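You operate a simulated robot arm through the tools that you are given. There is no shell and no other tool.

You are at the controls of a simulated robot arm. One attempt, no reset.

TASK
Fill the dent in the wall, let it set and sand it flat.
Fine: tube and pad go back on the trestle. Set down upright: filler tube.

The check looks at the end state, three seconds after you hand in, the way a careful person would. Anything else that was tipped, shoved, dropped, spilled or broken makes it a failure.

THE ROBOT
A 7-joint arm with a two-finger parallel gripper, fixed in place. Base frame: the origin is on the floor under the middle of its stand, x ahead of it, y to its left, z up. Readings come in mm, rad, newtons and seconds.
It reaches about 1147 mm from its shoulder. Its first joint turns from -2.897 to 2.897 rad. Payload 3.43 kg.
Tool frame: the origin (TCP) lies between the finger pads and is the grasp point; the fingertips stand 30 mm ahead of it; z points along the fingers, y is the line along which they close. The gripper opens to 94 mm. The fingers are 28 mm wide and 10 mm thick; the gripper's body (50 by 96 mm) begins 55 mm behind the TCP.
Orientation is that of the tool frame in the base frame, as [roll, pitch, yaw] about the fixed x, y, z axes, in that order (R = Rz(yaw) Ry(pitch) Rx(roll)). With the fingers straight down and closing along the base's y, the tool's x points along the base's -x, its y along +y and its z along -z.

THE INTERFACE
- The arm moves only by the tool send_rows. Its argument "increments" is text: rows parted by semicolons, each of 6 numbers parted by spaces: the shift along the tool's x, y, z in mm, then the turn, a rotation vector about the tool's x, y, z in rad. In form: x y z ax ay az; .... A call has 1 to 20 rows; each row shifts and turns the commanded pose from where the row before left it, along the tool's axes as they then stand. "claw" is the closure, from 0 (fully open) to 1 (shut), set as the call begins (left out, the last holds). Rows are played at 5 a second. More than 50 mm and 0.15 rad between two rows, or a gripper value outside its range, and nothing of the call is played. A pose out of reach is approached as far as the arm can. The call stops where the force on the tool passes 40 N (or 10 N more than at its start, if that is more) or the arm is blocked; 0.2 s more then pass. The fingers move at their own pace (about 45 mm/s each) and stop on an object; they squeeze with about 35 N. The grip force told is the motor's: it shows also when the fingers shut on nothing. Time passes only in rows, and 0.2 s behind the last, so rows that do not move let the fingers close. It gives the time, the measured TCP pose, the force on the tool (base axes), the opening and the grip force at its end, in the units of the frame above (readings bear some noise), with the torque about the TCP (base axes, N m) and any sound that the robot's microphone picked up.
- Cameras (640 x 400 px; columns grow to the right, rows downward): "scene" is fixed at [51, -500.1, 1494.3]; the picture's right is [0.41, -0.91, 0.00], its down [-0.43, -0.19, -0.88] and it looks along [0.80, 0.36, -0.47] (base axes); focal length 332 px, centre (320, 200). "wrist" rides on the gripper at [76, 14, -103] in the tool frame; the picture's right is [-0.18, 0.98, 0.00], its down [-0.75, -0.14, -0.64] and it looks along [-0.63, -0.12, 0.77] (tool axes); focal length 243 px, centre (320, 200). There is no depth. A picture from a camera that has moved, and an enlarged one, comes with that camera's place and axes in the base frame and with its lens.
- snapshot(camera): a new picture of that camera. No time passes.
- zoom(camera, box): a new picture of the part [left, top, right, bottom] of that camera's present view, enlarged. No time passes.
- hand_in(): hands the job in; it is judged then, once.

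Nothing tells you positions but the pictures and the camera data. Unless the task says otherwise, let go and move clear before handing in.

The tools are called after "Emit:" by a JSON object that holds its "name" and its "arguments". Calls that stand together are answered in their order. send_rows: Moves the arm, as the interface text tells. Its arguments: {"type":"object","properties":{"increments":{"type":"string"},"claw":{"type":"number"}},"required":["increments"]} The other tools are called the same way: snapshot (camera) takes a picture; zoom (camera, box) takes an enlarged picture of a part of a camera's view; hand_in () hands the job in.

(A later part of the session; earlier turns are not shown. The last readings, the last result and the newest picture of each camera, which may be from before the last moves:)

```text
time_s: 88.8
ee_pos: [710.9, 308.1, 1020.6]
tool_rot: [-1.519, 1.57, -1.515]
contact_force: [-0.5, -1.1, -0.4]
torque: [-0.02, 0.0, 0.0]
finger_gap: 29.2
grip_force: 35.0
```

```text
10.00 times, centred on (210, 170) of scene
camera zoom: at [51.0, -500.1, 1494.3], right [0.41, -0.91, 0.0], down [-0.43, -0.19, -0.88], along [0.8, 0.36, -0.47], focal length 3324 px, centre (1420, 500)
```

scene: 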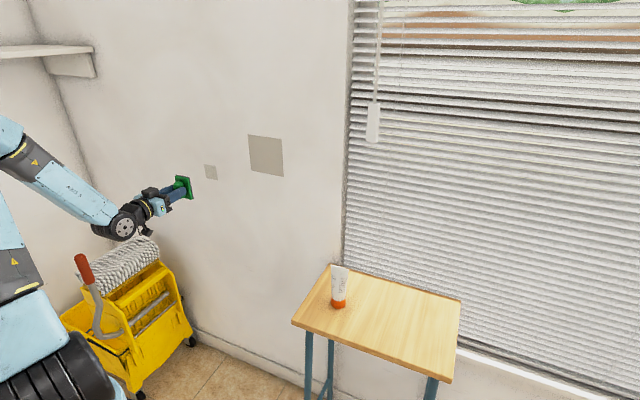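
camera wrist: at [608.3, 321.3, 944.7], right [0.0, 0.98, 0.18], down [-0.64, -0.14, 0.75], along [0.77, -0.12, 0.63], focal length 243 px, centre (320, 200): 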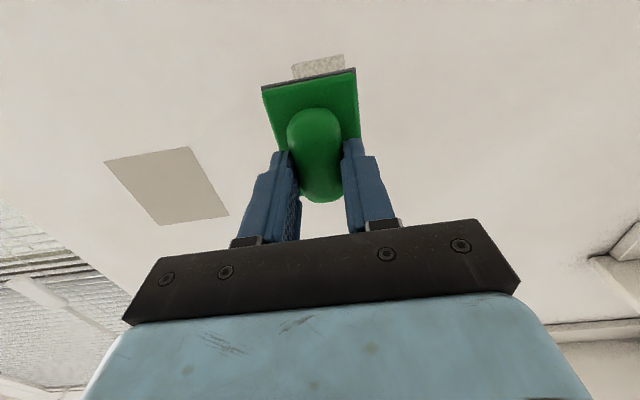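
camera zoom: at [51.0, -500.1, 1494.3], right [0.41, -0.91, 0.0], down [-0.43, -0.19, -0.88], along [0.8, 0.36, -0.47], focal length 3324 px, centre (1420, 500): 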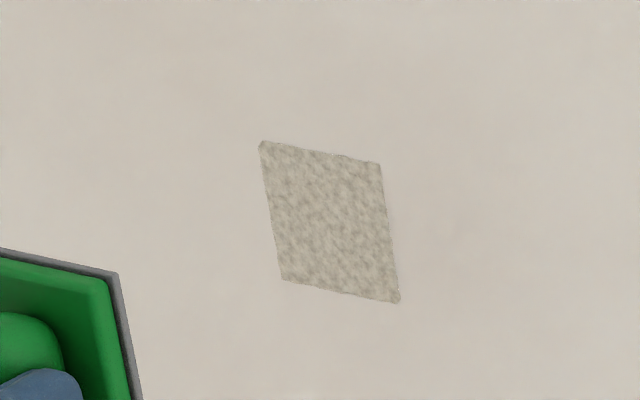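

Emit:
{"name": "zoom", "arguments": {"camera": "scene", "box": [200, 160, 222, 184]}}

Emit:
{"name": "zoom", "arguments": {"camera": "wrist", "box": [280, 45, 360, 95]}}

Emit:
{"name": "send_rows", "arguments": {"increments": "0 0 0 0 0 0; 0 0 0 0 0 0; 0 0 0 0 0 0; 0 0 0 0 0 0; 0 0 0 0 0 0; 0 0 0 0 0 0; 0 0 0 0 0 0; 0 0 0 0 0 0; 0 0 0 0 0 0; 0 0 0 0 0 0; 0 0 0 0 0 0; 0 0 0 0 0 0; 0 0 0 0 0 0; 0 0 0 0 0 0; 0 0 0 0 0 0; 0 0 0 0 0 0; 0 0 0 0 0 0; 0 0 0 0 0 0; 0 0 0 0 0 0; 0 0 0 0 0 0"}}

Emit:
{"name": "send_rows", "arguments": {"increments": "0 0 0 0 0 0; 0 0 0 0 0 0; 0 0 0 0 0 0; 0 0 0 0 0 0; 0 0 0 0 0 0; 0 0 0 0 0 0; 0 0 0 0 0 0; 0 0 0 0 0 0; 0 0 0 0 0 0; 0 0 0 0 0 0; 0 0 0 0 0 0; 0 0 0 0 0 0; 0 0 0 0 0 0; 0 0 0 0 0 0; 0 0 0 0 0 0; 0 0 0 0 0 0; 0 0 0 0 0 0; 0 0 0 0 0 0; 0 0 0 0 0 0; 0 0 0 0 0 0"}}

Emit:
{"name": "send_rows", "arguments": {"increments": "0 0 0 0 0 0; 0 0 0 0 0 0; 0 0 0 0 0 0; 0 0 0 0 0 0; 0 0 0 0 0 0; 0 0 0 0 0 0; 0 0 0 0 0 0; 0 0 0 0 0 0; 0 0 0 0 0 0; 0 0 0 0 0 0; 0 0 0 0 0 0; 0 0 0 0 0 0; 0 0 0 0 0 0; 0 0 0 0 0 0; 0 0 0 0 0 0; 0 0 0 0 0 0; 0 0 0 0 0 0; 0 0 0 0 0 0; 0 0 0 0 0 0; 0 0 0 0 0 0"}}

Emit:
{"name": "zoom", "arguments": {"camera": "scene", "box": [200, 160, 222, 184]}}

Emit:
{"name": "zoom", "arguments": {"camera": "wrist", "box": [280, 45, 360, 95]}}

```text
16.00 times, centred on (211, 172) of scene
camera zoom: at [51.0, -500.1, 1494.3], right [0.41, -0.91, 0.0], down [-0.43, -0.19, -0.88], along [0.8, 0.36, -0.47], focal length 5318 px, centre (2064, 648)
```

zoom: 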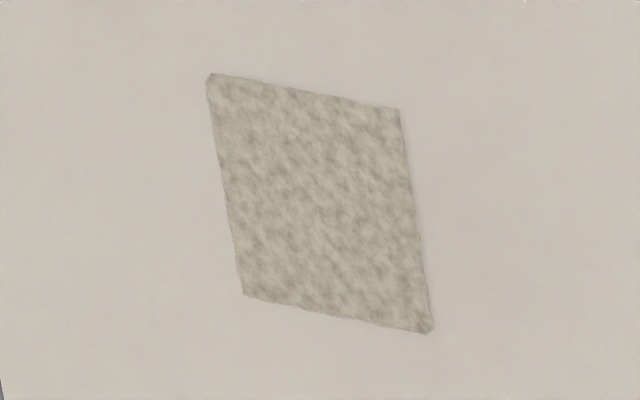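

```text
8.00 times, centred on (320, 70) of wrist
camera zoom: at [608.5, 321.0, 944.8], right [0.0, 0.98, 0.18], down [-0.64, -0.14, 0.75], along [0.77, -0.11, 0.63], focal length 1941 px, centre (320, 1240)
```

zoom: 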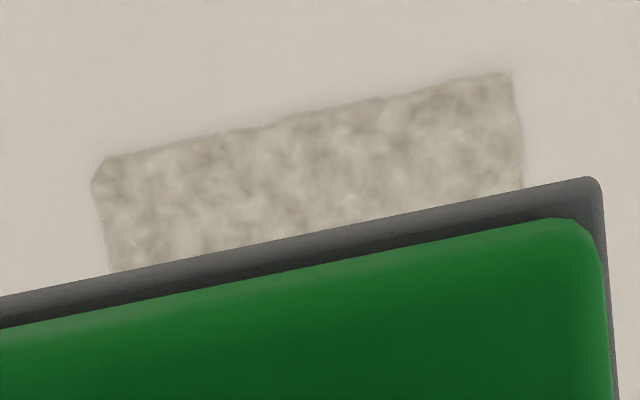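

```text
time_s: 93.0
ee_pos: [711.1, 306.4, 1021.5]
tool_rot: [-1.508, 1.57, -1.502]
contact_force: [0.8, 0.5, -1.4]
torque: [-0.01, 0.01, -0.01]
finger_gap: 29.1
grip_force: 35.2
```

```text
time_s: 97.2
ee_pos: [711.6, 306.3, 1021.1]
tool_rot: [-1.52, 1.568, -1.516]
contact_force: [0.3, -0.2, -1.3]
torque: [0.03, 0.03, 0.0]
finger_gap: 28.9
grip_force: 34.7
```

```text
time_s: 101.4
ee_pos: [711.0, 306.7, 1021.3]
tool_rot: [-1.494, 1.569, -1.492]
contact_force: [-0.1, -0.6, -1.6]
torque: [0.01, 0.0, -0.01]
finger_gap: 28.8
grip_force: 35.1
```

```text
16.00 times, centred on (211, 172) of scene
camera zoom: at [51.0, -500.1, 1494.3], right [0.41, -0.91, 0.0], down [-0.43, -0.19, -0.88], along [0.8, 0.36, -0.47], focal length 5318 px, centre (2064, 648)
```

zoom: 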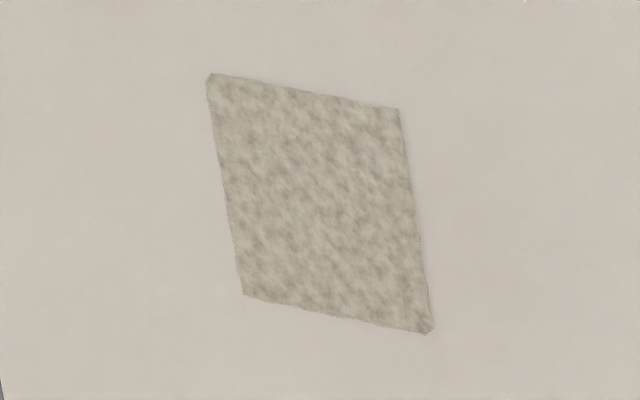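

```text
8.00 times, centred on (320, 70) of wrist
camera zoom: at [608.5, 321.0, 944.8], right [0.0, 0.98, 0.18], down [-0.64, -0.14, 0.75], along [0.77, -0.11, 0.63], focal length 1941 px, centre (320, 1240)
```

zoom: 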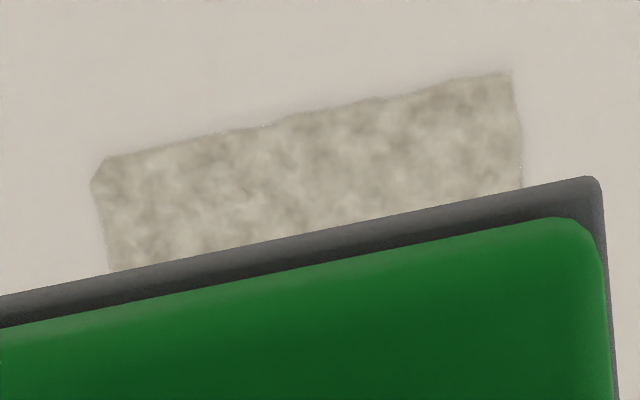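

There's been no visible change for half a minute, so it may already be set. Waiting costs nothing, so I'll give it more time to be safe.

Emit:
{"name": "send_rows", "arguments": {"increments": "0 0 0 0 0 0; 0 0 0 0 0 0; 0 0 0 0 0 0; 0 0 0 0 0 0; 0 0 0 0 0 0; 0 0 0 0 0 0; 0 0 0 0 0 0; 0 0 0 0 0 0; 0 0 0 0 0 0; 0 0 0 0 0 0; 0 0 0 0 0 0; 0 0 0 0 0 0; 0 0 0 0 0 0; 0 0 0 0 0 0; 0 0 0 0 0 0; 0 0 0 0 0 0; 0 0 0 0 0 0; 0 0 0 0 0 0; 0 0 0 0 0 0; 0 0 0 0 0 0"}}

Emit:
{"name": "send_rows", "arguments": {"increments": "0 0 0 0 0 0; 0 0 0 0 0 0; 0 0 0 0 0 0; 0 0 0 0 0 0; 0 0 0 0 0 0; 0 0 0 0 0 0; 0 0 0 0 0 0; 0 0 0 0 0 0; 0 0 0 0 0 0; 0 0 0 0 0 0; 0 0 0 0 0 0; 0 0 0 0 0 0; 0 0 0 0 0 0; 0 0 0 0 0 0; 0 0 0 0 0 0; 0 0 0 0 0 0; 0 0 0 0 0 0; 0 0 0 0 0 0; 0 0 0 0 0 0; 0 0 0 0 0 0"}}

Emit:
{"name": "send_rows", "arguments": {"increments": "0 0 0 0 0 0; 0 0 0 0 0 0; 0 0 0 0 0 0; 0 0 0 0 0 0; 0 0 0 0 0 0; 0 0 0 0 0 0; 0 0 0 0 0 0; 0 0 0 0 0 0; 0 0 0 0 0 0; 0 0 0 0 0 0; 0 0 0 0 0 0; 0 0 0 0 0 0; 0 0 0 0 0 0; 0 0 0 0 0 0; 0 0 0 0 0 0; 0 0 0 0 0 0; 0 0 0 0 0 0; 0 0 0 0 0 0; 0 0 0 0 0 0; 0 0 0 0 0 0"}}

Emit:
{"name": "send_rows", "arguments": {"increments": "0 0 0 0 0 0; 0 0 0 0 0 0; 0 0 0 0 0 0; 0 0 0 0 0 0; 0 0 0 0 0 0; 0 0 0 0 0 0; 0 0 0 0 0 0; 0 0 0 0 0 0; 0 0 0 0 0 0; 0 0 0 0 0 0; 0 0 0 0 0 0; 0 0 0 0 0 0; 0 0 0 0 0 0; 0 0 0 0 0 0; 0 0 0 0 0 0; 0 0 0 0 0 0; 0 0 0 0 0 0; 0 0 0 0 0 0; 0 0 0 0 0 0; 0 0 0 0 0 0"}}

Emit:
{"name": "send_rows", "arguments": {"increments": "0 0 0 0 0 0; 0 0 0 0 0 0; 0 0 0 0 0 0; 0 0 0 0 0 0; 0 0 0 0 0 0; 0 0 0 0 0 0; 0 0 0 0 0 0; 0 0 0 0 0 0; 0 0 0 0 0 0; 0 0 0 0 0 0; 0 0 0 0 0 0; 0 0 0 0 0 0; 0 0 0 0 0 0; 0 0 0 0 0 0; 0 0 0 0 0 0; 0 0 0 0 0 0; 0 0 0 0 0 0; 0 0 0 0 0 0; 0 0 0 0 0 0; 0 0 0 0 0 0"}}

Emit:
{"name": "zoom", "arguments": {"camera": "scene", "box": [200, 160, 222, 184]}}

Emit:
{"name": "zoom", "arguments": {"camera": "scene", "box": [185, 150, 235, 190]}}

```text
time_s: 105.6
ee_pos: [711.0, 306.5, 1020.3]
tool_rot: [-1.529, 1.569, -1.525]
contact_force: [-0.1, -1.0, 0.1]
torque: [-0.04, 0.06, -0.02]
finger_gap: 29.0
grip_force: 35.0
```

```text
time_s: 109.8
ee_pos: [711.2, 306.6, 1021.2]
tool_rot: [-1.544, 1.569, -1.542]
contact_force: [0.7, -0.7, -1.3]
torque: [0.03, 0.03, 0.01]
finger_gap: 29.0
grip_force: 35.0
```

```text
time_s: 114.0
ee_pos: [710.8, 306.5, 1020.2]
tool_rot: [-1.515, 1.57, -1.512]
contact_force: [-0.6, -1.4, -0.9]
torque: [0.02, 0.05, 0.03]
finger_gap: 28.9
grip_force: 34.8
```

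```text
time_s: 118.2
ee_pos: [711.2, 307.1, 1020.9]
tool_rot: [-1.535, 1.57, -1.533]
contact_force: [-0.6, -0.3, -1.1]
torque: [0.02, 0.04, -0.02]
finger_gap: 29.0
grip_force: 34.9
```

```text
time_s: 122.4
ee_pos: [712.0, 308.2, 1021.4]
tool_rot: [-1.521, 1.569, -1.519]
contact_force: [0.0, 0.4, -0.4]
torque: [0.02, 0.05, 0.02]
finger_gap: 29.0
grip_force: 35.3
```

```text
16.00 times, centred on (211, 172) of scene
camera zoom: at [51.0, -500.1, 1494.3], right [0.41, -0.91, 0.0], down [-0.43, -0.19, -0.88], along [0.8, 0.36, -0.47], focal length 5318 px, centre (2064, 648)
```

zoom: 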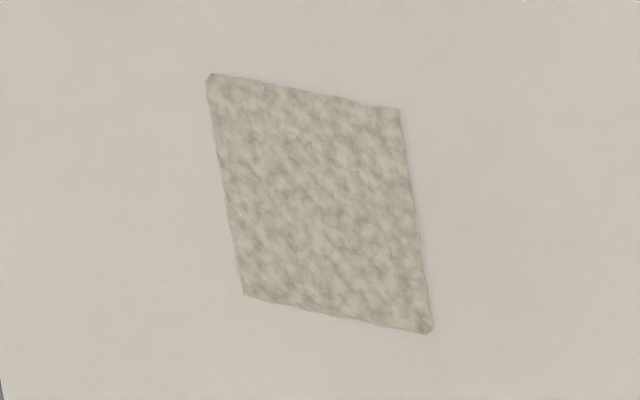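

```text
10.00 times, centred on (210, 170) of scene
camera zoom: at [51.0, -500.1, 1494.3], right [0.41, -0.91, 0.0], down [-0.43, -0.19, -0.88], along [0.8, 0.36, -0.47], focal length 3324 px, centre (1420, 500)
```

zoom: 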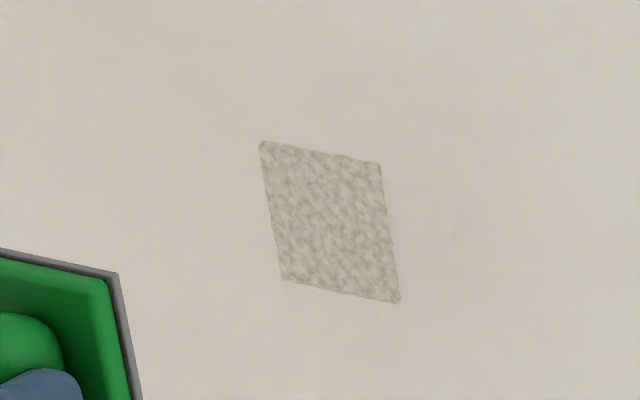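

After about 85 s it's stable, so I take it as set. I'll bring the pad up square to the dent.

Emit:
{"name": "send_rows", "arguments": {"increments": "0 0 25 0 0 0; 0 0 25 0 0 0; 0 0 25 0 0 0; 0 0 20 0 0 0; 0 0 10 0 0 0; 0 0 0 0 0 0"}}

Emit:
{"name": "zoom", "arguments": {"camera": "scene", "box": [165, 140, 235, 200]}}

Emit:
{"name": "snapshot", "arguments": {"camera": "wrist"}}

```text
time_s: 123.8
ee_pos: [817.7, 309.6, 1020.3]
tool_rot: [-1.479, 1.57, -1.475]
contact_force: [0.3, 0.4, -0.1]
torque: [0.01, 0.0, 0.03]
finger_gap: 29.0
grip_force: 34.8
```

```text
6.67 times, centred on (200, 170) of scene
camera zoom: at [51.0, -500.1, 1494.3], right [0.41, -0.91, 0.0], down [-0.43, -0.19, -0.88], along [0.8, 0.36, -0.47], focal length 2216 px, centre (1120, 400)
```

zoom: 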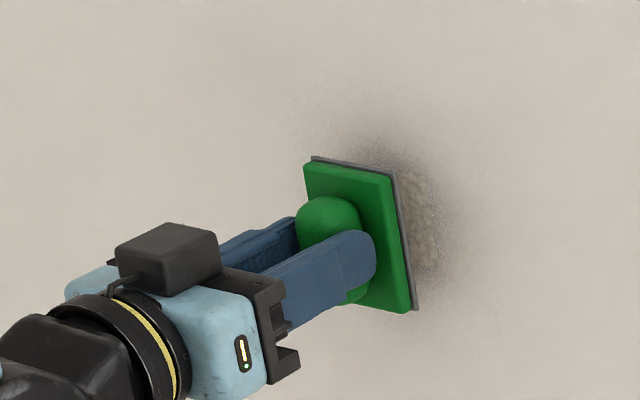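

```text
taken
camera wrist: at [714.7, 324.1, 944.5], right [0.0, 0.98, 0.18], down [-0.64, -0.14, 0.75], along [0.77, -0.11, 0.63], focal length 243 px, centre (320, 200)
```

wrist: 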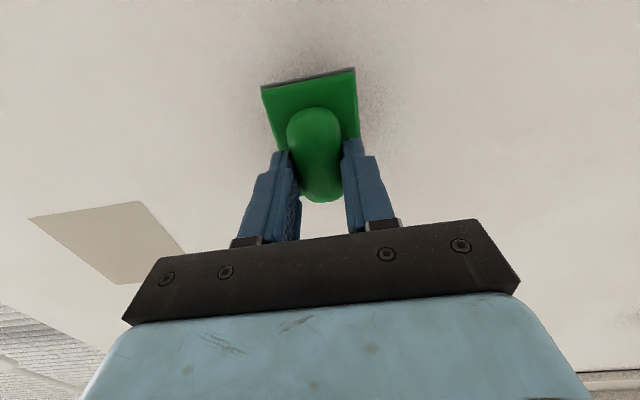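

Emit:
{"name": "send_rows", "arguments": {"increments": "0 0 3 0 0 0; 0 0 3 0 0 0; 0 0 3 0 0 0; 0 0 2 0 0 0; 0 0 2 0 0 0; 0 0 1 0 0 0; 0 0 1 0 0 0; 0 0 0 0 0 0"}}

Emit:
{"name": "zoom", "arguments": {"camera": "scene", "box": [165, 140, 235, 200]}}

```text
time_s: 125.6
ee_pos: [832.9, 308.1, 1019.7]
tool_rot: [-1.591, 1.569, -1.589]
contact_force: [0.3, -0.2, 0.0]
torque: [0.02, 0.02, 0.0]
finger_gap: 28.9
grip_force: 35.1
```

```text
6.67 times, centred on (200, 170) of scene
camera zoom: at [51.0, -500.1, 1494.3], right [0.41, -0.91, 0.0], down [-0.43, -0.19, -0.88], along [0.8, 0.36, -0.47], focal length 2216 px, centre (1120, 400)
```

zoom: 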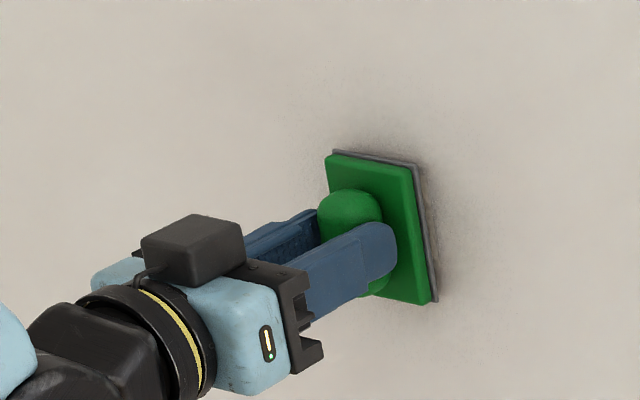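

Emit:
{"name": "send_rows", "arguments": {"increments": "0 0 1 0 0 0; 0 0 1 0 0 0; 0 0 1 0 0 0; 0 0 1 0 0 0; 0 0 0 0 0 0"}}

```text
time_s: 126.8
ee_pos: [836.3, 309.6, 1020.1]
tool_rot: [-1.429, 1.569, -1.424]
contact_force: [0.0, -0.1, -1.0]
torque: [0.0, 0.0, 0.03]
finger_gap: 28.7
grip_force: 34.9
```

Emit:
{"name": "send_rows", "arguments": {"increments": "0 0 1 0 0 0; 0 0 1 0 0 0; 0 0 0.5 0 0 0; 0 0 0.5 0 0 0; 0 0 0 0 0 0"}}

```text
time_s: 128.0
ee_pos: [839.0, 309.3, 1019.7]
tool_rot: [-1.861, 1.569, -1.856]
contact_force: [-14.3, -1.2, -4.2]
torque: [0.04, -0.29, -0.18]
finger_gap: 29.1
grip_force: 34.4
```

Contact at about 14 N with the pad flat over the filler. I'll start gentle side-to-side sanding strokes.

Emit:
{"name": "send_rows", "arguments": {"increments": "0 5 0 0 0 0; 0 5 0 0 0 0; 0 5 0 0 0 0; 0 -5 0 0 0 0; 0 -5 0 0 0 0; 0 -5 0 0 0 0; 0 -5 0 0 0 0; 0 -5 0 0 0 0; 0 -5 0 0 0 0; 0 5 0 0 0 0; 0 5 0 0 0 0; 0 5 0 0 0 0; 0 0 0 0 0 0"}}

Emit:
{"name": "snapshot", "arguments": {"camera": "wrist"}}

Emit:
{"name": "zoom", "arguments": {"camera": "scene", "box": [165, 140, 235, 200]}}

```text
time_s: 130.8
ee_pos: [839.5, 309.7, 1019.9]
tool_rot: [-1.274, 1.57, -1.271]
contact_force: [-18.6, -6.9, -0.3]
torque: [0.08, -0.27, -0.31]
finger_gap: 29.0
grip_force: 34.8
```

```text
taken
camera wrist: at [736.3, 324.2, 944.0], right [0.0, 0.98, 0.18], down [-0.64, -0.14, 0.75], along [0.77, -0.11, 0.63], focal length 243 px, centre (320, 200)
```

wrist: 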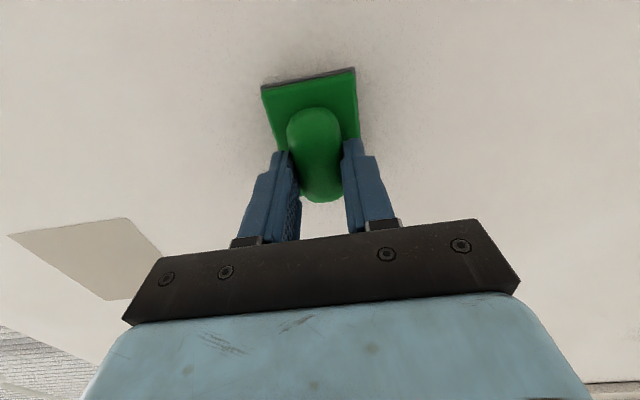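

```text
6.67 times, centred on (200, 170) of scene
camera zoom: at [51.0, -500.1, 1494.3], right [0.41, -0.91, 0.0], down [-0.43, -0.19, -0.88], along [0.8, 0.36, -0.47], focal length 2216 px, centre (1120, 400)
```

zoom: 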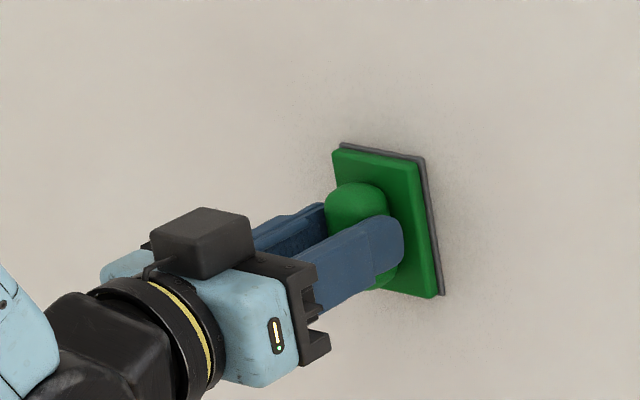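

Emit:
{"name": "send_rows", "arguments": {"increments": "5 0 0 0 0 0; 5 0 0 0 0 0; 5 0 0 0 0 0; -5 0 0 0 0 0; -5 0 0 0 0 0; -5 0 0 0 0 0; -5 0 0 0 0 0; -5 0 0 0 0 0; -5 0 0 0 0 0; 5 0 0 0 0 0; 5 0 0 0 0 0; 5 0 0 0 0 0; 0 0 0 0 0 0"}}

Emit:
{"name": "send_rows", "arguments": {"increments": "0 0 -5 0 0 0; 0 0 -20 0 0 0; 0 0 -25 0 0 0; 0 0 -30 0 0 0; 0 0 0 0 0 0"}}

Emit:
{"name": "zoom", "arguments": {"camera": "scene", "box": [185, 150, 235, 190]}}

Emit:
{"name": "snapshot", "arguments": {"camera": "wrist"}}

```text
time_s: 133.6
ee_pos: [838.9, 309.9, 1019.3]
tool_rot: [-1.504, 1.569, -1.499]
contact_force: [0.4, -0.3, -1.0]
torque: [-0.01, 0.01, 0.0]
finger_gap: 29.1
grip_force: 34.9
```

```text
time_s: 134.8
ee_pos: [757.9, 309.2, 1018.6]
tool_rot: [-1.803, 1.568, -1.799]
contact_force: [0.4, -0.9, -1.0]
torque: [-0.01, 0.03, -0.01]
finger_gap: 28.9
grip_force: 34.8
```

```text
10.00 times, centred on (210, 170) of scene
camera zoom: at [51.0, -500.1, 1494.3], right [0.41, -0.91, 0.0], down [-0.43, -0.19, -0.88], along [0.8, 0.36, -0.47], focal length 3324 px, centre (1420, 500)
```

zoom: 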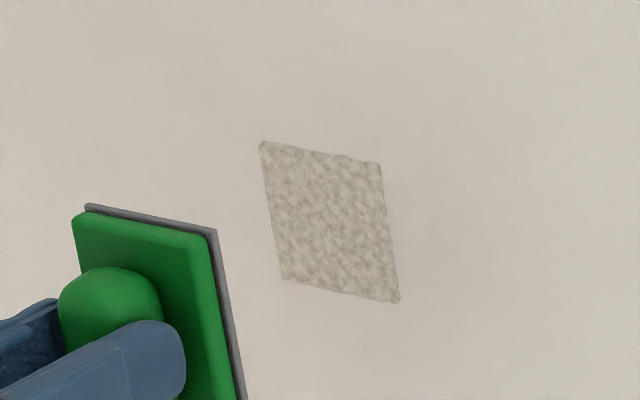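

```text
taken
camera wrist: at [655.5, 323.5, 941.3], right [0.0, 0.98, 0.18], down [-0.64, -0.14, 0.75], along [0.77, -0.12, 0.63], focal length 243 px, centre (320, 200)
```

wrist: 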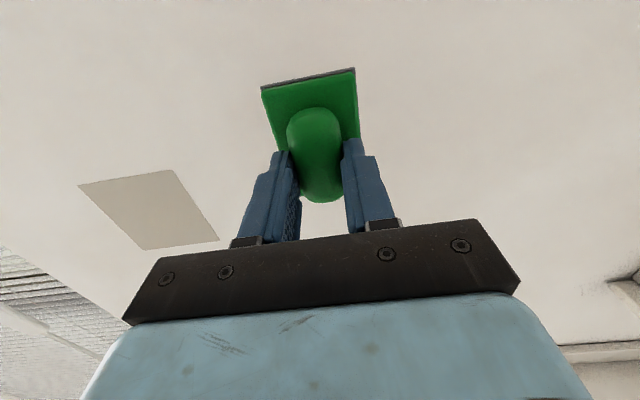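

The filler still looks rough, and the second set of strokes ended with contact lost, so it needs more sanding under steady pressure. I'll go back in.

Emit:
{"name": "send_rows", "arguments": {"increments": "0 -1 25 0 0 0; 0 0 25 0 0 0; 0 0 20 0 0 0; 0 0 6 0 0 0; 0 0 2 0 0 0; 0 0 1 0 0 0; 0 0 1 0 0 0; 0 0 0.5 0 0 0; 0 0 0 0 0 0"}}

```text
time_s: 136.8
ee_pos: [839.2, 310.3, 1019.1]
tool_rot: [-2.049, 1.57, -2.043]
contact_force: [-15.0, -1.2, -4.5]
torque: [0.06, -0.14, -0.27]
finger_gap: 28.7
grip_force: 34.3
```

Emit:
{"name": "send_rows", "arguments": {"increments": "0 7 0.2 0 0 0; 0 7 0 0 0 0; 0 7 0 0 0 0; 0 -7 0 0 0 0; 0 -7 0 0 0 0; 0 -7 0 0 0 0; 0 -7 0 0 0 0; 0 -7 0 0 0 0; 0 -7 0 0 0 0; 0 7 0 0 0 0; 0 7 0 0 0 0; 0 7 0 0 0 0; 0 7 0 0 0 0; 0 7 0 0 0 0; 0 7 0 0 0 0; 0 -7 0 0 0 0; 0 -7 0 0 0 0; 0 -7 0 0 0 0"}}

Emit:
{"name": "zoom", "arguments": {"camera": "scene", "box": [165, 140, 235, 200]}}

```text
time_s: 140.6
ee_pos: [838.3, 309.3, 1020.0]
tool_rot: [-1.56, 1.569, -1.557]
contact_force: [-0.7, -0.1, -0.3]
torque: [-0.03, 0.03, 0.0]
finger_gap: 29.1
grip_force: 35.4
```

```text
6.67 times, centred on (200, 170) of scene
camera zoom: at [51.0, -500.1, 1494.3], right [0.41, -0.91, 0.0], down [-0.43, -0.19, -0.88], along [0.8, 0.36, -0.47], focal length 2216 px, centre (1120, 400)
```

zoom: 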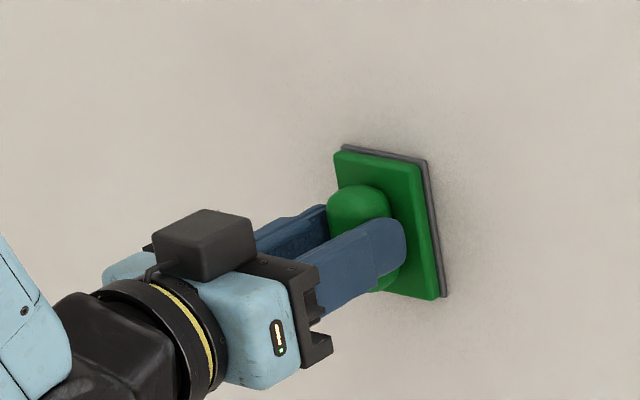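

Emit:
{"name": "send_rows", "arguments": {"increments": "0 0 0.5 0 0 0; 0 0 0.5 0 0 0; 0 0 0.5 0 0 0; 0 0 0 0 0 0"}}

```text
time_s: 141.6
ee_pos: [840.0, 310.5, 1021.0]
tool_rot: [-2.212, 1.57, -2.207]
contact_force: [-29.6, -6.6, -6.9]
torque: [0.06, 0.04, -0.31]
finger_gap: 28.7
grip_force: 34.8
```

Emit:
{"name": "send_rows", "arguments": {"increments": "0 4 -0.4 0 0 0; 0 6 0 0 0 0; 0 6 0 0 0 0; 0 -6 0 0 0 0; 0 -6 0 0 0 0; 0 -6 0 0 0 0; 0 -6 0 0 0 0; 0 -6 0 0 0 0; 0 -4 0 0 0 0"}}

```text
time_s: 143.6
ee_pos: [840.1, 289.5, 1020.0]
tool_rot: [-1.036, 1.568, -1.032]
contact_force: [-9.5, 3.7, -0.1]
torque: [0.04, 0.0, 0.0]
finger_gap: 29.0
grip_force: 34.8
```

Emit:
{"name": "send_rows", "arguments": {"increments": "0 6 0.3 0 0 0; 0 6 0 0 0 0; 0 6 0 0 0 0; 0 6 0 0 0 0; 0 6 0 0 0 0; 0 6 0 0 0 0; 0 -6 0 0 0 0; 0 -6 0 0 0 0; 0 -6 0 0 0 0; 0 -6 0 0 0 0; 0 -6 0 0 0 0; 0 -6 0 0 0 0"}}

Emit:
{"name": "zoom", "arguments": {"camera": "scene", "box": [185, 150, 235, 190]}}

Emit:
{"name": "zoom", "arguments": {"camera": "wrist", "box": [220, 40, 420, 220]}}

```text
time_s: 146.2
ee_pos: [840.0, 290.7, 1019.5]
tool_rot: [-0.938, 1.568, -0.937]
contact_force: [-10.8, 3.4, 0.6]
torque: [0.01, 0.09, 0.08]
finger_gap: 29.3
grip_force: 35.3
```

```text
10.00 times, centred on (210, 170) of scene
camera zoom: at [51.0, -500.1, 1494.3], right [0.41, -0.91, 0.0], down [-0.43, -0.19, -0.88], along [0.8, 0.36, -0.47], focal length 3324 px, centre (1420, 500)
```

zoom: 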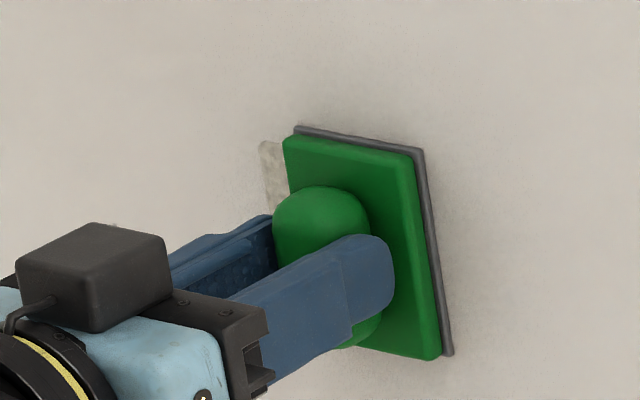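

```text
2.22 times, centred on (320, 130) of wrist
camera zoom: at [737.5, 304.2, 942.9], right [0.0, 0.98, 0.18], down [-0.64, -0.14, 0.75], along [0.77, -0.12, 0.63], focal length 539 px, centre (320, 356)
```

zoom: 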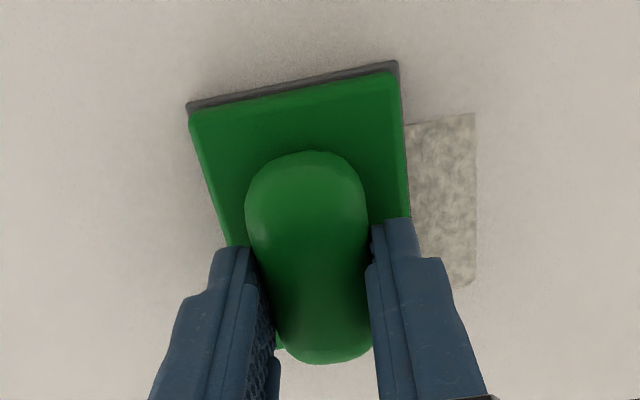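

Contact now holds at about 10 N across the stroke. I'll continue with longer back-and-forth passes that drift up and down across the patch.

Emit:
{"name": "send_rows", "arguments": {"increments": "0 8 0.1 0 0 0; 0 8 0 0 0 0; 0 8 0 0 0 0; 0 8 0 0 0 0; 0 8 0 0 0 0; -4 -8 0 0 0 0; 0 -8 0 0 0 0; 0 -8 0 0 0 0; 0 -8 0 0 0 0; 0 -8 0 0 0 0; 8 8 0.1 0 0 0; 0 8 0 0 0 0; 0 8 0 0 0 0; 0 8 0 0 0 0; 0 8 0 0 0 0; -4 -8 0 0 0 0; 0 -8 0 0 0 0; 0 -8 0 0 0 0; 0 -8 0 0 0 0; 0 -8 0 0 0 0"}}

Emit:
{"name": "zoom", "arguments": {"camera": "wrist", "box": [220, 40, 420, 220]}}

```text
time_s: 150.4
ee_pos: [840.6, 291.4, 1019.0]
tool_rot: [-1.459, 1.57, -1.455]
contact_force: [-21.2, 6.2, -1.9]
torque: [-0.02, 0.05, 0.09]
finger_gap: 28.7
grip_force: 35.3
```

```text
2.22 times, centred on (320, 130) of wrist
camera zoom: at [737.7, 305.0, 942.5], right [0.0, 0.98, 0.18], down [-0.64, -0.14, 0.75], along [0.77, -0.11, 0.63], focal length 539 px, centre (320, 356)
```

zoom: 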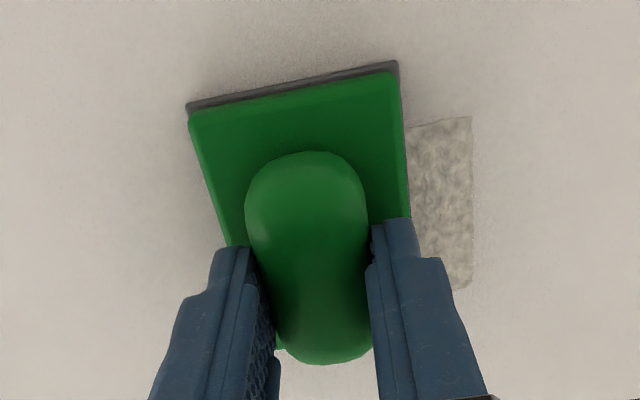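

Emit:
{"name": "zoom", "arguments": {"camera": "wrist", "box": [340, 60, 400, 150]}}

Emit:
{"name": "send_rows", "arguments": {"increments": "0 8 0 0 0 0; 0 8 0 0 0 0; 0 8 0 0 0 0; 0 8 0 0 0 0; 0 8 0 0 0 0; -4 -8 0 0 0 0; 0 -8 0 0 0 0; 0 -8 0 0 0 0; 0 -8 0 0 0 0; 0 -8 0 0 0 0; 8 8 0 0 0 0; 0 8 0 0 0 0; 0 8 0 0 0 0; 0 8 0 0 0 0; 0 8 0 0 0 0; -4 -8 0 0 0 0; 0 -8 0 0 0 0; 0 -8 0 0 0 0; 0 -8 0 0 0 0; 0 -8 0 0 0 0"}}

Emit:
{"name": "zoom", "arguments": {"camera": "wrist", "box": [340, 60, 400, 150]}}

```text
4.44 times, centred on (370, 105) of wrist
camera zoom: at [737.7, 305.0, 942.5], right [0.0, 0.98, 0.18], down [-0.64, -0.14, 0.75], along [0.77, -0.11, 0.63], focal length 1078 px, centre (98, 622)
```

zoom: 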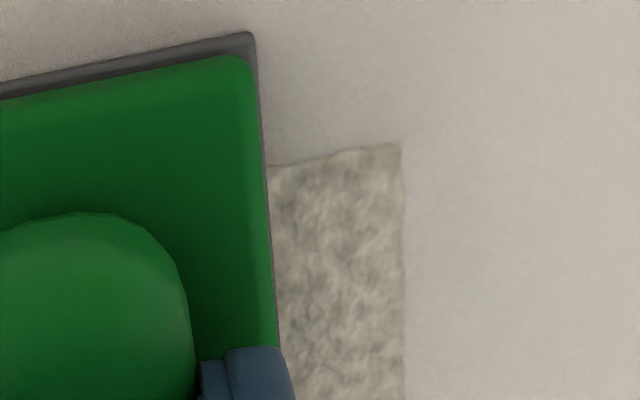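

```text
time_s: 154.6
ee_pos: [841.3, 288.7, 1020.4]
tool_rot: [-1.134, 1.569, -1.132]
contact_force: [-3.4, 1.4, 0.0]
torque: [-0.01, 0.04, -0.04]
finger_gap: 28.9
grip_force: 34.9
```

```text
4.44 times, centred on (370, 105) of wrist
camera zoom: at [738.3, 303.8, 944.3], right [0.0, 0.98, 0.18], down [-0.64, -0.14, 0.75], along [0.77, -0.12, 0.63], focal length 1078 px, centre (98, 622)
```

zoom: 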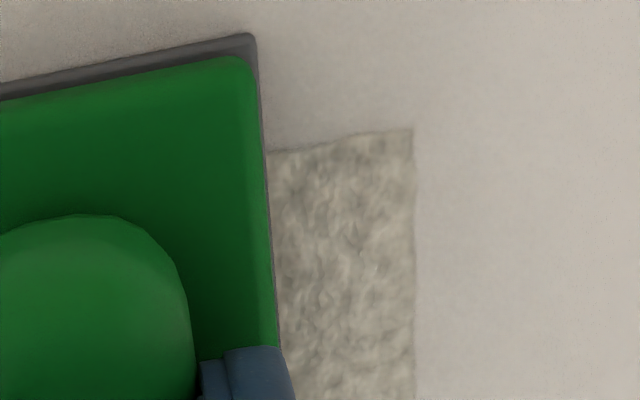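

Emit:
{"name": "send_rows", "arguments": {"increments": "0 0 -5 0 0 0; 0 5 -25 0 0 0; 0 5 -30 0 0 0; 0 5 -30 0 0 0; 0 4 -30 0 0 0; 0 0 0 0 0 0"}}

Emit:
{"name": "zoom", "arguments": {"camera": "scene", "box": [200, 160, 222, 184]}}

Emit:
{"name": "snapshot", "arguments": {"camera": "wrist"}}

Emit:
{"name": "zoom", "arguments": {"camera": "scene", "box": [185, 150, 235, 190]}}

```text
time_s: 156.0
ee_pos: [720.6, 309.7, 1020.7]
tool_rot: [-1.391, 1.569, -1.387]
contact_force: [-0.4, -0.5, -0.1]
torque: [0.0, -0.01, -0.02]
finger_gap: 28.9
grip_force: 34.8
```

```text
16.00 times, centred on (211, 172) of scene
camera zoom: at [51.0, -500.1, 1494.3], right [0.41, -0.91, 0.0], down [-0.43, -0.19, -0.88], along [0.8, 0.36, -0.47], focal length 5318 px, centre (2064, 648)
```

zoom: 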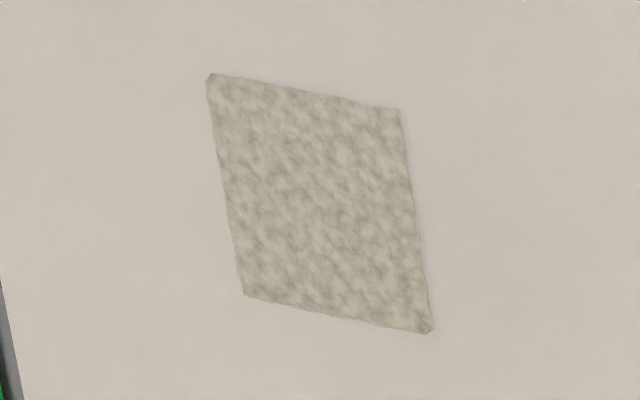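

```text
taken
camera wrist: at [617.9, 323.2, 944.7], right [0.0, 0.98, 0.18], down [-0.64, -0.14, 0.75], along [0.77, -0.11, 0.63], focal length 243 px, centre (320, 200)
```

wrist: 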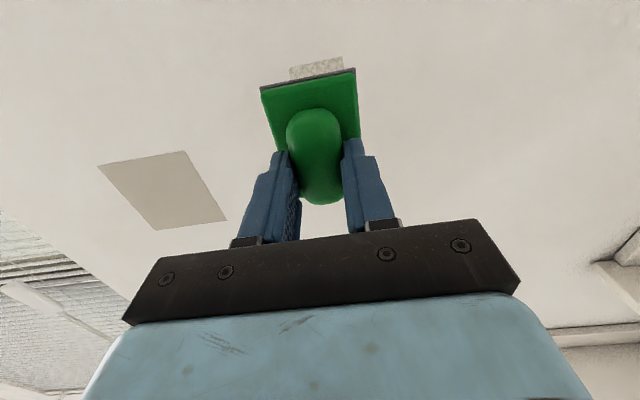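

```text
10.00 times, centred on (210, 170) of scene
camera zoom: at [51.0, -500.1, 1494.3], right [0.41, -0.91, 0.0], down [-0.43, -0.19, -0.88], along [0.8, 0.36, -0.47], focal length 3324 px, centre (1420, 500)
```

zoom: 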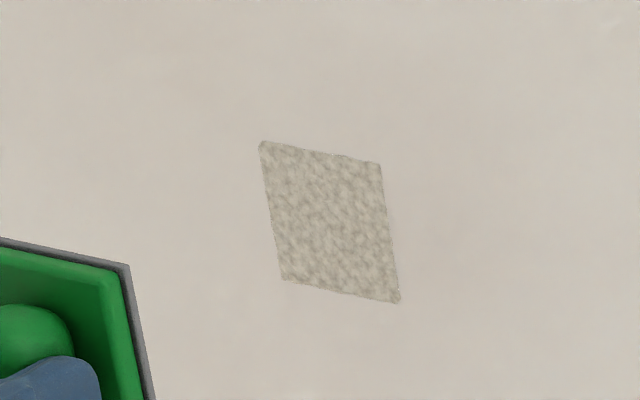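

Emit:
{"name": "zoom", "arguments": {"camera": "wrist", "box": [280, 45, 360, 95]}}

Emit:
{"name": "zoom", "arguments": {"camera": "scene", "box": [200, 155, 290, 190]}}

```text
8.00 times, centred on (320, 70) of wrist
camera zoom: at [617.9, 323.2, 944.7], right [0.0, 0.98, 0.18], down [-0.64, -0.14, 0.75], along [0.77, -0.11, 0.63], focal length 1941 px, centre (320, 1240)
```

zoom: 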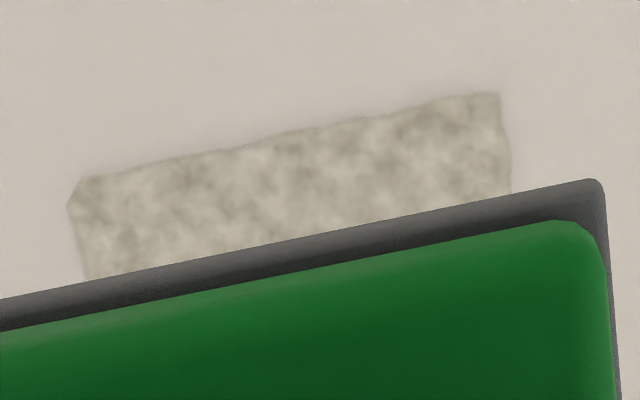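

```text
7.11 times, centred on (245, 172) of scene
camera zoom: at [51.0, -500.1, 1494.3], right [0.41, -0.91, 0.0], down [-0.43, -0.19, -0.88], along [0.8, 0.36, -0.47], focal length 2364 px, centre (853, 396)
```

zoom: 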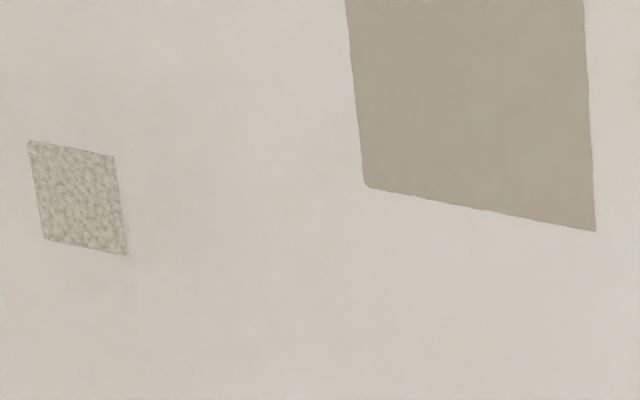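

Emit:
{"name": "zoom", "arguments": {"camera": "scene", "box": [206, 165, 218, 173]}}

```text
16.00 times, centred on (212, 169) of scene
camera zoom: at [51.0, -500.1, 1494.3], right [0.41, -0.91, 0.0], down [-0.43, -0.19, -0.88], along [0.8, 0.36, -0.47], focal length 5318 px, centre (2048, 696)
```

zoom: 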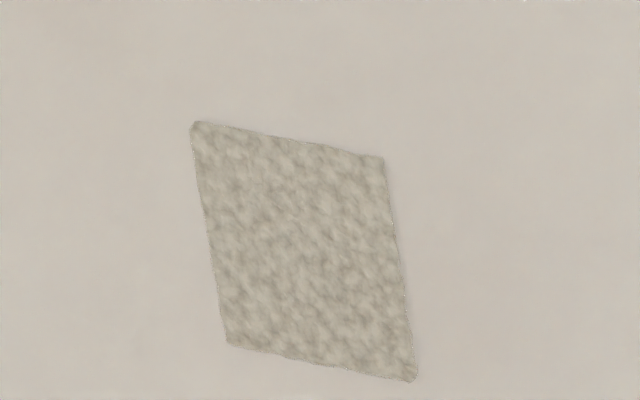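

Contact depth has moved forward about 2 mm over the strokes, so either the pad reseated or material is coming off, but the patch still looks rough. I'll go back and sand longer at a steady 15–20 N.

Emit:
{"name": "send_rows", "arguments": {"increments": "0 -1 30 0 0 0; 0 0 30 0 0 0; 0 0 30 0 0 0; 0 0 20 0 0 0; 0 0 5 0 0 0; 0 0 2 0 0 0; 0 0 1 0 0 0; 0 0 1 0 0 0; 0 0 0 0 0 0"}}

```text
time_s: 158.0
ee_pos: [841.5, 310.5, 1020.0]
tool_rot: [-1.616, 1.569, -1.614]
contact_force: [0.6, 0.4, -0.9]
torque: [0.01, 0.02, -0.02]
finger_gap: 29.1
grip_force: 35.4
```

Emit:
{"name": "send_rows", "arguments": {"increments": "0 0 0.5 0 0 0; 0 0 0.5 0 0 0; 0 0 0.5 0 0 0; 0 0 0 0 0 0"}}

```text
time_s: 159.0
ee_pos: [842.5, 309.6, 1020.3]
tool_rot: [-1.912, 1.57, -1.908]
contact_force: [-7.7, -0.1, -2.9]
torque: [0.06, -0.02, -0.16]
finger_gap: 29.3
grip_force: 34.7
```

Emit:
{"name": "zoom", "arguments": {"camera": "wrist", "box": [220, 50, 420, 230]}}

Emit:
{"name": "send_rows", "arguments": {"increments": "0 8 0.4 0 0 0; 0 8 0 0 0 0; 0 8 0 0 0 0; 0 -8 0 0 0 0; 0 -8 0 0 0 0; 0 -8 0 0 0 0; 0 -8 0 0 0 0; 0 -8 0 0 0 0; 0 -8 0 0 0 0; 0 8 0.2 0 0 0; 0 8 0 0 0 0; 0 8 0 0 0 0; 0 8 0 0 0 0; 0 8 0 0 0 0; 0 8 0 0 0 0; 0 -8 0 0 0 0; 0 -8 0 0 0 0; 0 -8 0 0 0 0"}}

```text
2.22 times, centred on (320, 140) of wrist
camera zoom: at [738.3, 323.2, 943.3], right [0.0, 0.98, 0.18], down [-0.64, -0.14, 0.75], along [0.77, -0.11, 0.63], focal length 539 px, centre (320, 333)
```

zoom: 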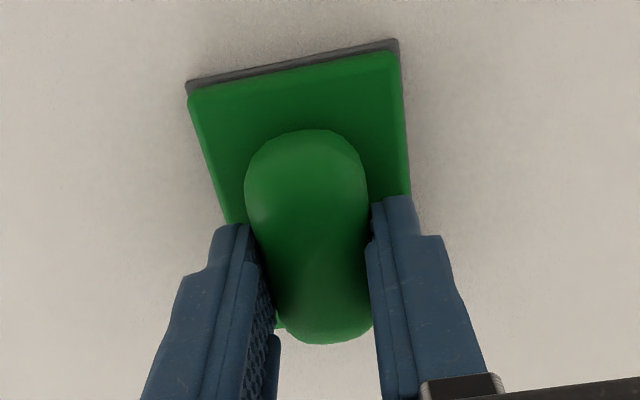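

```text
time_s: 162.8
ee_pos: [842.5, 311.1, 1018.9]
tool_rot: [-1.643, 1.569, -1.641]
contact_force: [-14.0, 5.2, -1.2]
torque: [-0.07, -0.17, -0.03]
finger_gap: 29.0
grip_force: 35.2
```

Emit:
{"name": "send_rows", "arguments": {"increments": "6 0 0 0 0 0; 6 0 0 0 0 0; 6 0 0 0 0 0; -6 0 0 0 0 0; -6 0 0 0 0 0; -6 0 0 0 0 0; -6 0 0 0 0 0; -6 0 0 0 0 0; -6 0 0 0 0 0; 6 0 0.2 0 0 0; 6 0 0 0 0 0; 6 0 0 0 0 0; 6 0 0 0 0 0; 6 0 0 0 0 0; 6 0 0 0 0 0; -6 0 0 0 0 0; -6 0 0 0 0 0; -6 0 0 0 0 0"}}

Emit:
{"name": "zoom", "arguments": {"camera": "scene", "box": [185, 150, 235, 190]}}

```text
time_s: 166.6
ee_pos: [841.4, 308.8, 1019.2]
tool_rot: [-1.729, 1.569, -1.729]
contact_force: [-7.3, -1.0, -2.4]
torque: [0.02, -0.06, -0.13]
finger_gap: 29.2
grip_force: 34.6
```

```text
10.00 times, centred on (210, 170) of scene
camera zoom: at [51.0, -500.1, 1494.3], right [0.41, -0.91, 0.0], down [-0.43, -0.19, -0.88], along [0.8, 0.36, -0.47], focal length 3324 px, centre (1420, 500)
```

zoom: 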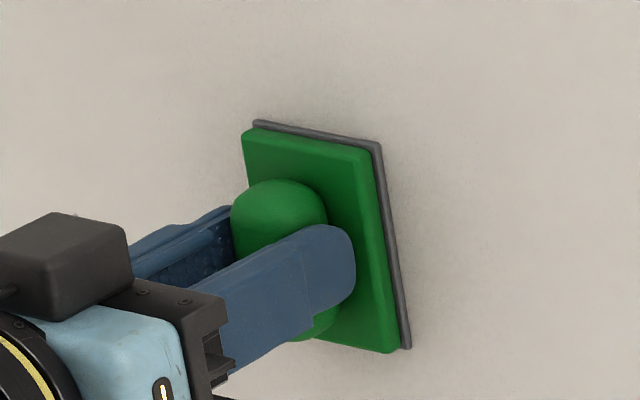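

Emit:
{"name": "send_rows", "arguments": {"increments": "0 8 0.5 0 0 0; 0 8 0 0 0 0; 0 8 0 0 0 0; -3 -8 0 0 0 0; 0 -8 0 0 0 0; 0 -8 0 0 0 0; 0 -8 0 0 0 0; 0 -8 0 0 0 0; 0 -8 0 0 0 0; -3 8 0.2 0 0 0; 0 8 0 0 0 0; 0 8 0 0 0 0; 0 8 0 0 0 0; 0 8 0 0 0 0; 0 8 0 0 0 0; 6 -8 0 0 0 0; 0 -8 0 0 0 0; 0 -8 0 0 0 0"}}

Emit:
{"name": "send_rows", "arguments": {"increments": "0 8 0.3 0 0 0; 0 8 0 0 0 0; 0 8 0 0 0 0; -3 -8 0 0 0 0; 0 -8 0 0 0 0; 0 -8 0 0 0 0; 0 -8 0 0 0 0; 0 -8 0 0 0 0; 0 -8 0 0 0 0; -3 8 0 0 0 0; 0 8 0 0 0 0; 0 8 0 0 0 0; 0 8 0 0 0 0; 0 8 0 0 0 0; 0 8 0 0 0 0; 6 -8 0 0 0 0; 0 -8 0 0 0 0; 0 -8 0 0 0 0"}}

Emit:
{"name": "send_rows", "arguments": {"increments": "0 0 -5 0 0 0; 0 0 -25 0 0 0; 0 0 -30 0 0 0; 0 0 -30 0 0 0; 0 0 -30 0 0 0; 0 0 0 0 0 0"}}

Emit:
{"name": "zoom", "arguments": {"camera": "scene", "box": [200, 160, 222, 184]}}

Emit:
{"name": "zoom", "arguments": {"camera": "wrist", "box": [280, 45, 360, 95]}}

```text
time_s: 170.4
ee_pos: [842.2, 309.1, 1019.1]
tool_rot: [-1.373, 1.569, -1.373]
contact_force: [-0.6, 0.4, -0.9]
torque: [-0.04, -0.05, 0.01]
finger_gap: 28.9
grip_force: 34.9
```

```text
time_s: 174.2
ee_pos: [844.1, 310.6, 1019.7]
tool_rot: [-1.746, 1.569, -1.738]
contact_force: [-31.3, 10.3, -0.9]
torque: [-0.03, 0.02, 0.09]
finger_gap: 29.3
grip_force: 34.8
```

```text
time_s: 175.6
ee_pos: [721.7, 309.1, 1017.6]
tool_rot: [-1.495, 1.57, -1.49]
contact_force: [-0.2, -0.6, -0.2]
torque: [0.01, 0.04, -0.02]
finger_gap: 29.0
grip_force: 34.9
```

```text
16.00 times, centred on (211, 172) of scene
camera zoom: at [51.0, -500.1, 1494.3], right [0.41, -0.91, 0.0], down [-0.43, -0.19, -0.88], along [0.8, 0.36, -0.47], focal length 5318 px, centre (2064, 648)
```

zoom: 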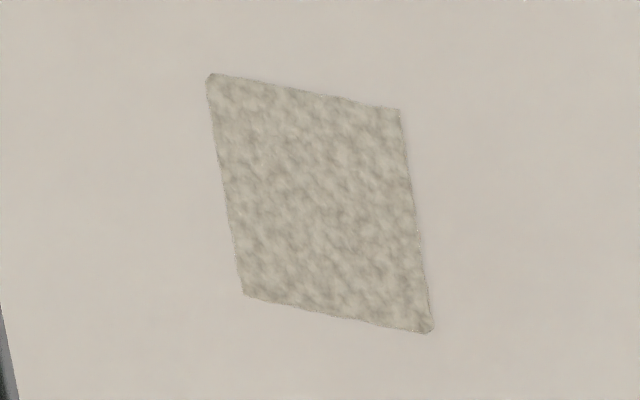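

```text
8.00 times, centred on (320, 70) of wrist
camera zoom: at [618.8, 323.2, 940.3], right [0.0, 0.98, 0.18], down [-0.64, -0.14, 0.75], along [0.77, -0.11, 0.63], focal length 1941 px, centre (320, 1240)
```

zoom: 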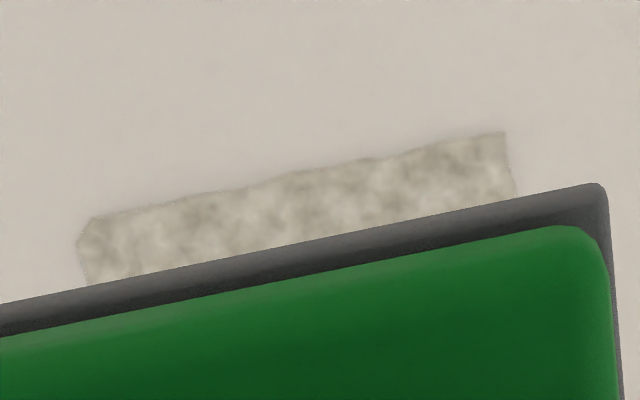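

There's still no visible smoothing, and contact was patchy: readings swung from 0 to 31 N at the stroke ends. I'll use shorter strokes with a firmer, better-controlled preload.

Emit:
{"name": "send_rows", "arguments": {"increments": "-2 -1 30 0 0 0; 0 0 30 0 0 0; 0 0 30 0 0 0; 0 0 20 0 0 0; 0 0 8 0 0 0; 0 0 2 0 0 0; 0 0 1 0 0 0; 0 0 1 0 0 0; 0 0 0 0 0 0"}}

```text
time_s: 177.6
ee_pos: [842.7, 310.1, 1021.5]
tool_rot: [-1.896, 1.569, -1.891]
contact_force: [-24.5, -1.0, -1.5]
torque: [-0.01, -0.06, -0.24]
finger_gap: 28.6
grip_force: 35.2
```

Emit:
{"name": "send_rows", "arguments": {"increments": "0 5 0 0 0 0; 0 5 0 0 0 0; 0 -5 0 0 0 0; 0 -5 0 0 0 0; 0 -5 0 0 0 0; 0 -5 0 0 0 0; 0 5 0 0 0 0; 0 5 0 0 0 0"}}

Emit:
{"name": "send_rows", "arguments": {"increments": "0 5 0 0 0 0; 0 5 0 0 0 0; 0 -5 0 0 0 0; 0 -5 0 0 0 0; 0 -5 0 0 0 0; 0 -5 0 0 0 0; 0 5 0 0 0 0; 0 5 0 0 0 0"}}

```text
time_s: 179.2
ee_pos: [844.5, 302.0, 1022.9]
tool_rot: [-1.945, 1.569, -1.944]
contact_force: [-22.5, -4.7, 3.8]
torque: [0.03, -0.46, -0.14]
finger_gap: 29.2
grip_force: 34.7
stopped in row 7: the force on the tool passed its limit at 42 N (the readings are from after the stop); the commanded pose is now the measured one
```

```text
time_s: 181.0
ee_pos: [843.7, 301.8, 1022.4]
tool_rot: [-1.933, 1.566, -1.934]
contact_force: [-26.7, -9.2, -1.4]
torque: [-0.03, 0.02, -0.28]
finger_gap: 28.8
grip_force: 35.6
```

Emit:
{"name": "send_rows", "arguments": {"increments": "0 6 -0.4 0 0 0; 0 6 0 0 0 0; 0 6 0 0 0 0; 0 -6 0 0 0 0; 0 -6 0 0 0 0; 0 -6 0 0 0 0; 0 6 0 0 0 0; 0 6 0 0 0 0; 0 6 0 0 0 0; 0 -6 0 0 0 0; 0 -6 0 0 0 0"}}

Emit:
{"name": "zoom", "arguments": {"camera": "wrist", "box": [220, 50, 420, 230]}}

Emit:
{"name": "zoom", "arguments": {"camera": "scene", "box": [185, 150, 235, 190]}}

```text
time_s: 183.4
ee_pos: [843.5, 307.8, 1021.2]
tool_rot: [-1.822, 1.57, -1.821]
contact_force: [-19.8, 5.9, 0.3]
torque: [-0.01, -0.03, 0.1]
finger_gap: 28.9
grip_force: 34.9
```

```text
2.22 times, centred on (320, 140) of wrist
camera zoom: at [741.4, 322.0, 945.2], right [0.0, 0.98, 0.18], down [-0.64, -0.14, 0.75], along [0.77, -0.11, 0.63], focal length 539 px, centre (320, 333)
```

zoom: 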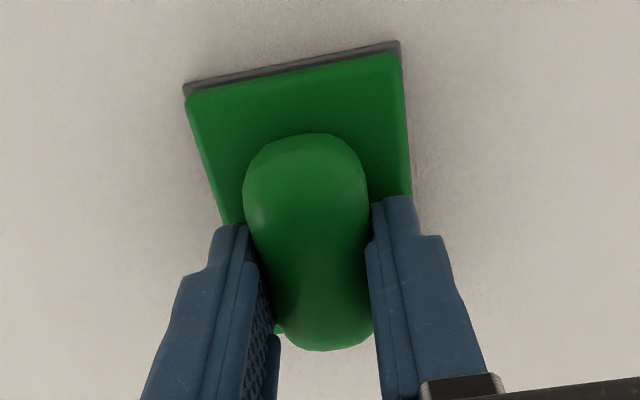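

```text
10.00 times, centred on (210, 170) of scene
camera zoom: at [51.0, -500.1, 1494.3], right [0.41, -0.91, 0.0], down [-0.43, -0.19, -0.88], along [0.8, 0.36, -0.47], focal length 3324 px, centre (1420, 500)
```

zoom: 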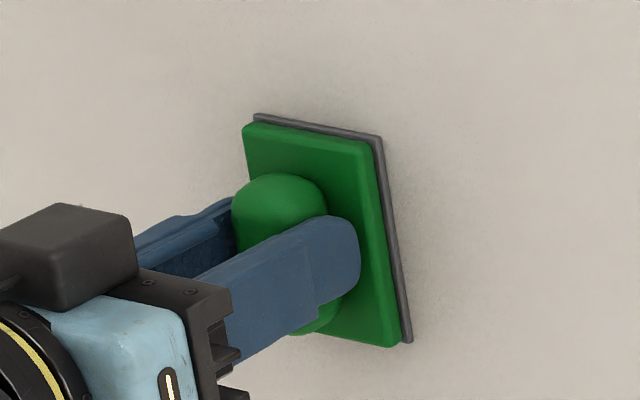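

Steady at about 20 N while moving now. I'll repeat short strokes at this pressure.

Emit:
{"name": "send_rows", "arguments": {"increments": "0 6 0 0 0 0; 0 6 0 0 0 0; 0 -6 0 0 0 0; 0 -6 0 0 0 0; 0 -6 0 0 0 0; 0 6 0 0 0 0; 0 6 0 0 0 0; 0 6 0 0 0 0; 0 -6 0 0 0 0; 0 -6 0 0 0 0; 0 -6 0 0 0 0; 0 6 0 0 0 0; 0 6 0 0 0 0; 0 6 0 0 0 0; 0 -6 0 0 0 0; 0 -6 0 0 0 0"}}

Emit:
{"name": "send_rows", "arguments": {"increments": "6 0 0 0 0 0; 6 0 0 0 0 0; -6 0 0 0 0 0; -6 0 0 0 0 0; -6 0 0 0 0 0; -6 0 0 0 0 0; 6 0 0 0 0 0; 6 0 0 0 0 0; 6 0 0 0 0 0; 6 0 0 0 0 0; -6 0 0 0 0 0; -6 0 0 0 0 0; -6 0 0 0 0 0; -6 0 0 0 0 0; 6 0 0 0 0 0; 6 0 0 0 0 0"}}

```text
time_s: 186.8
ee_pos: [843.9, 307.4, 1020.5]
tool_rot: [-1.796, 1.569, -1.794]
contact_force: [-16.4, 6.0, -0.1]
torque: [0.02, -0.01, 0.09]
finger_gap: 29.0
grip_force: 35.0
```

```text
time_s: 188.4
ee_pos: [844.4, 308.2, 1032.0]
tool_rot: [-0.344, 1.569, -0.344]
contact_force: [-24.8, -3.0, 2.1]
torque: [-0.04, 0.53, -0.17]
finger_gap: 29.1
grip_force: 34.3
stopped in row 8: the force on the tool passed its limit at 43 N (the readings are from after the stop); the commanded pose is now the measured one
```

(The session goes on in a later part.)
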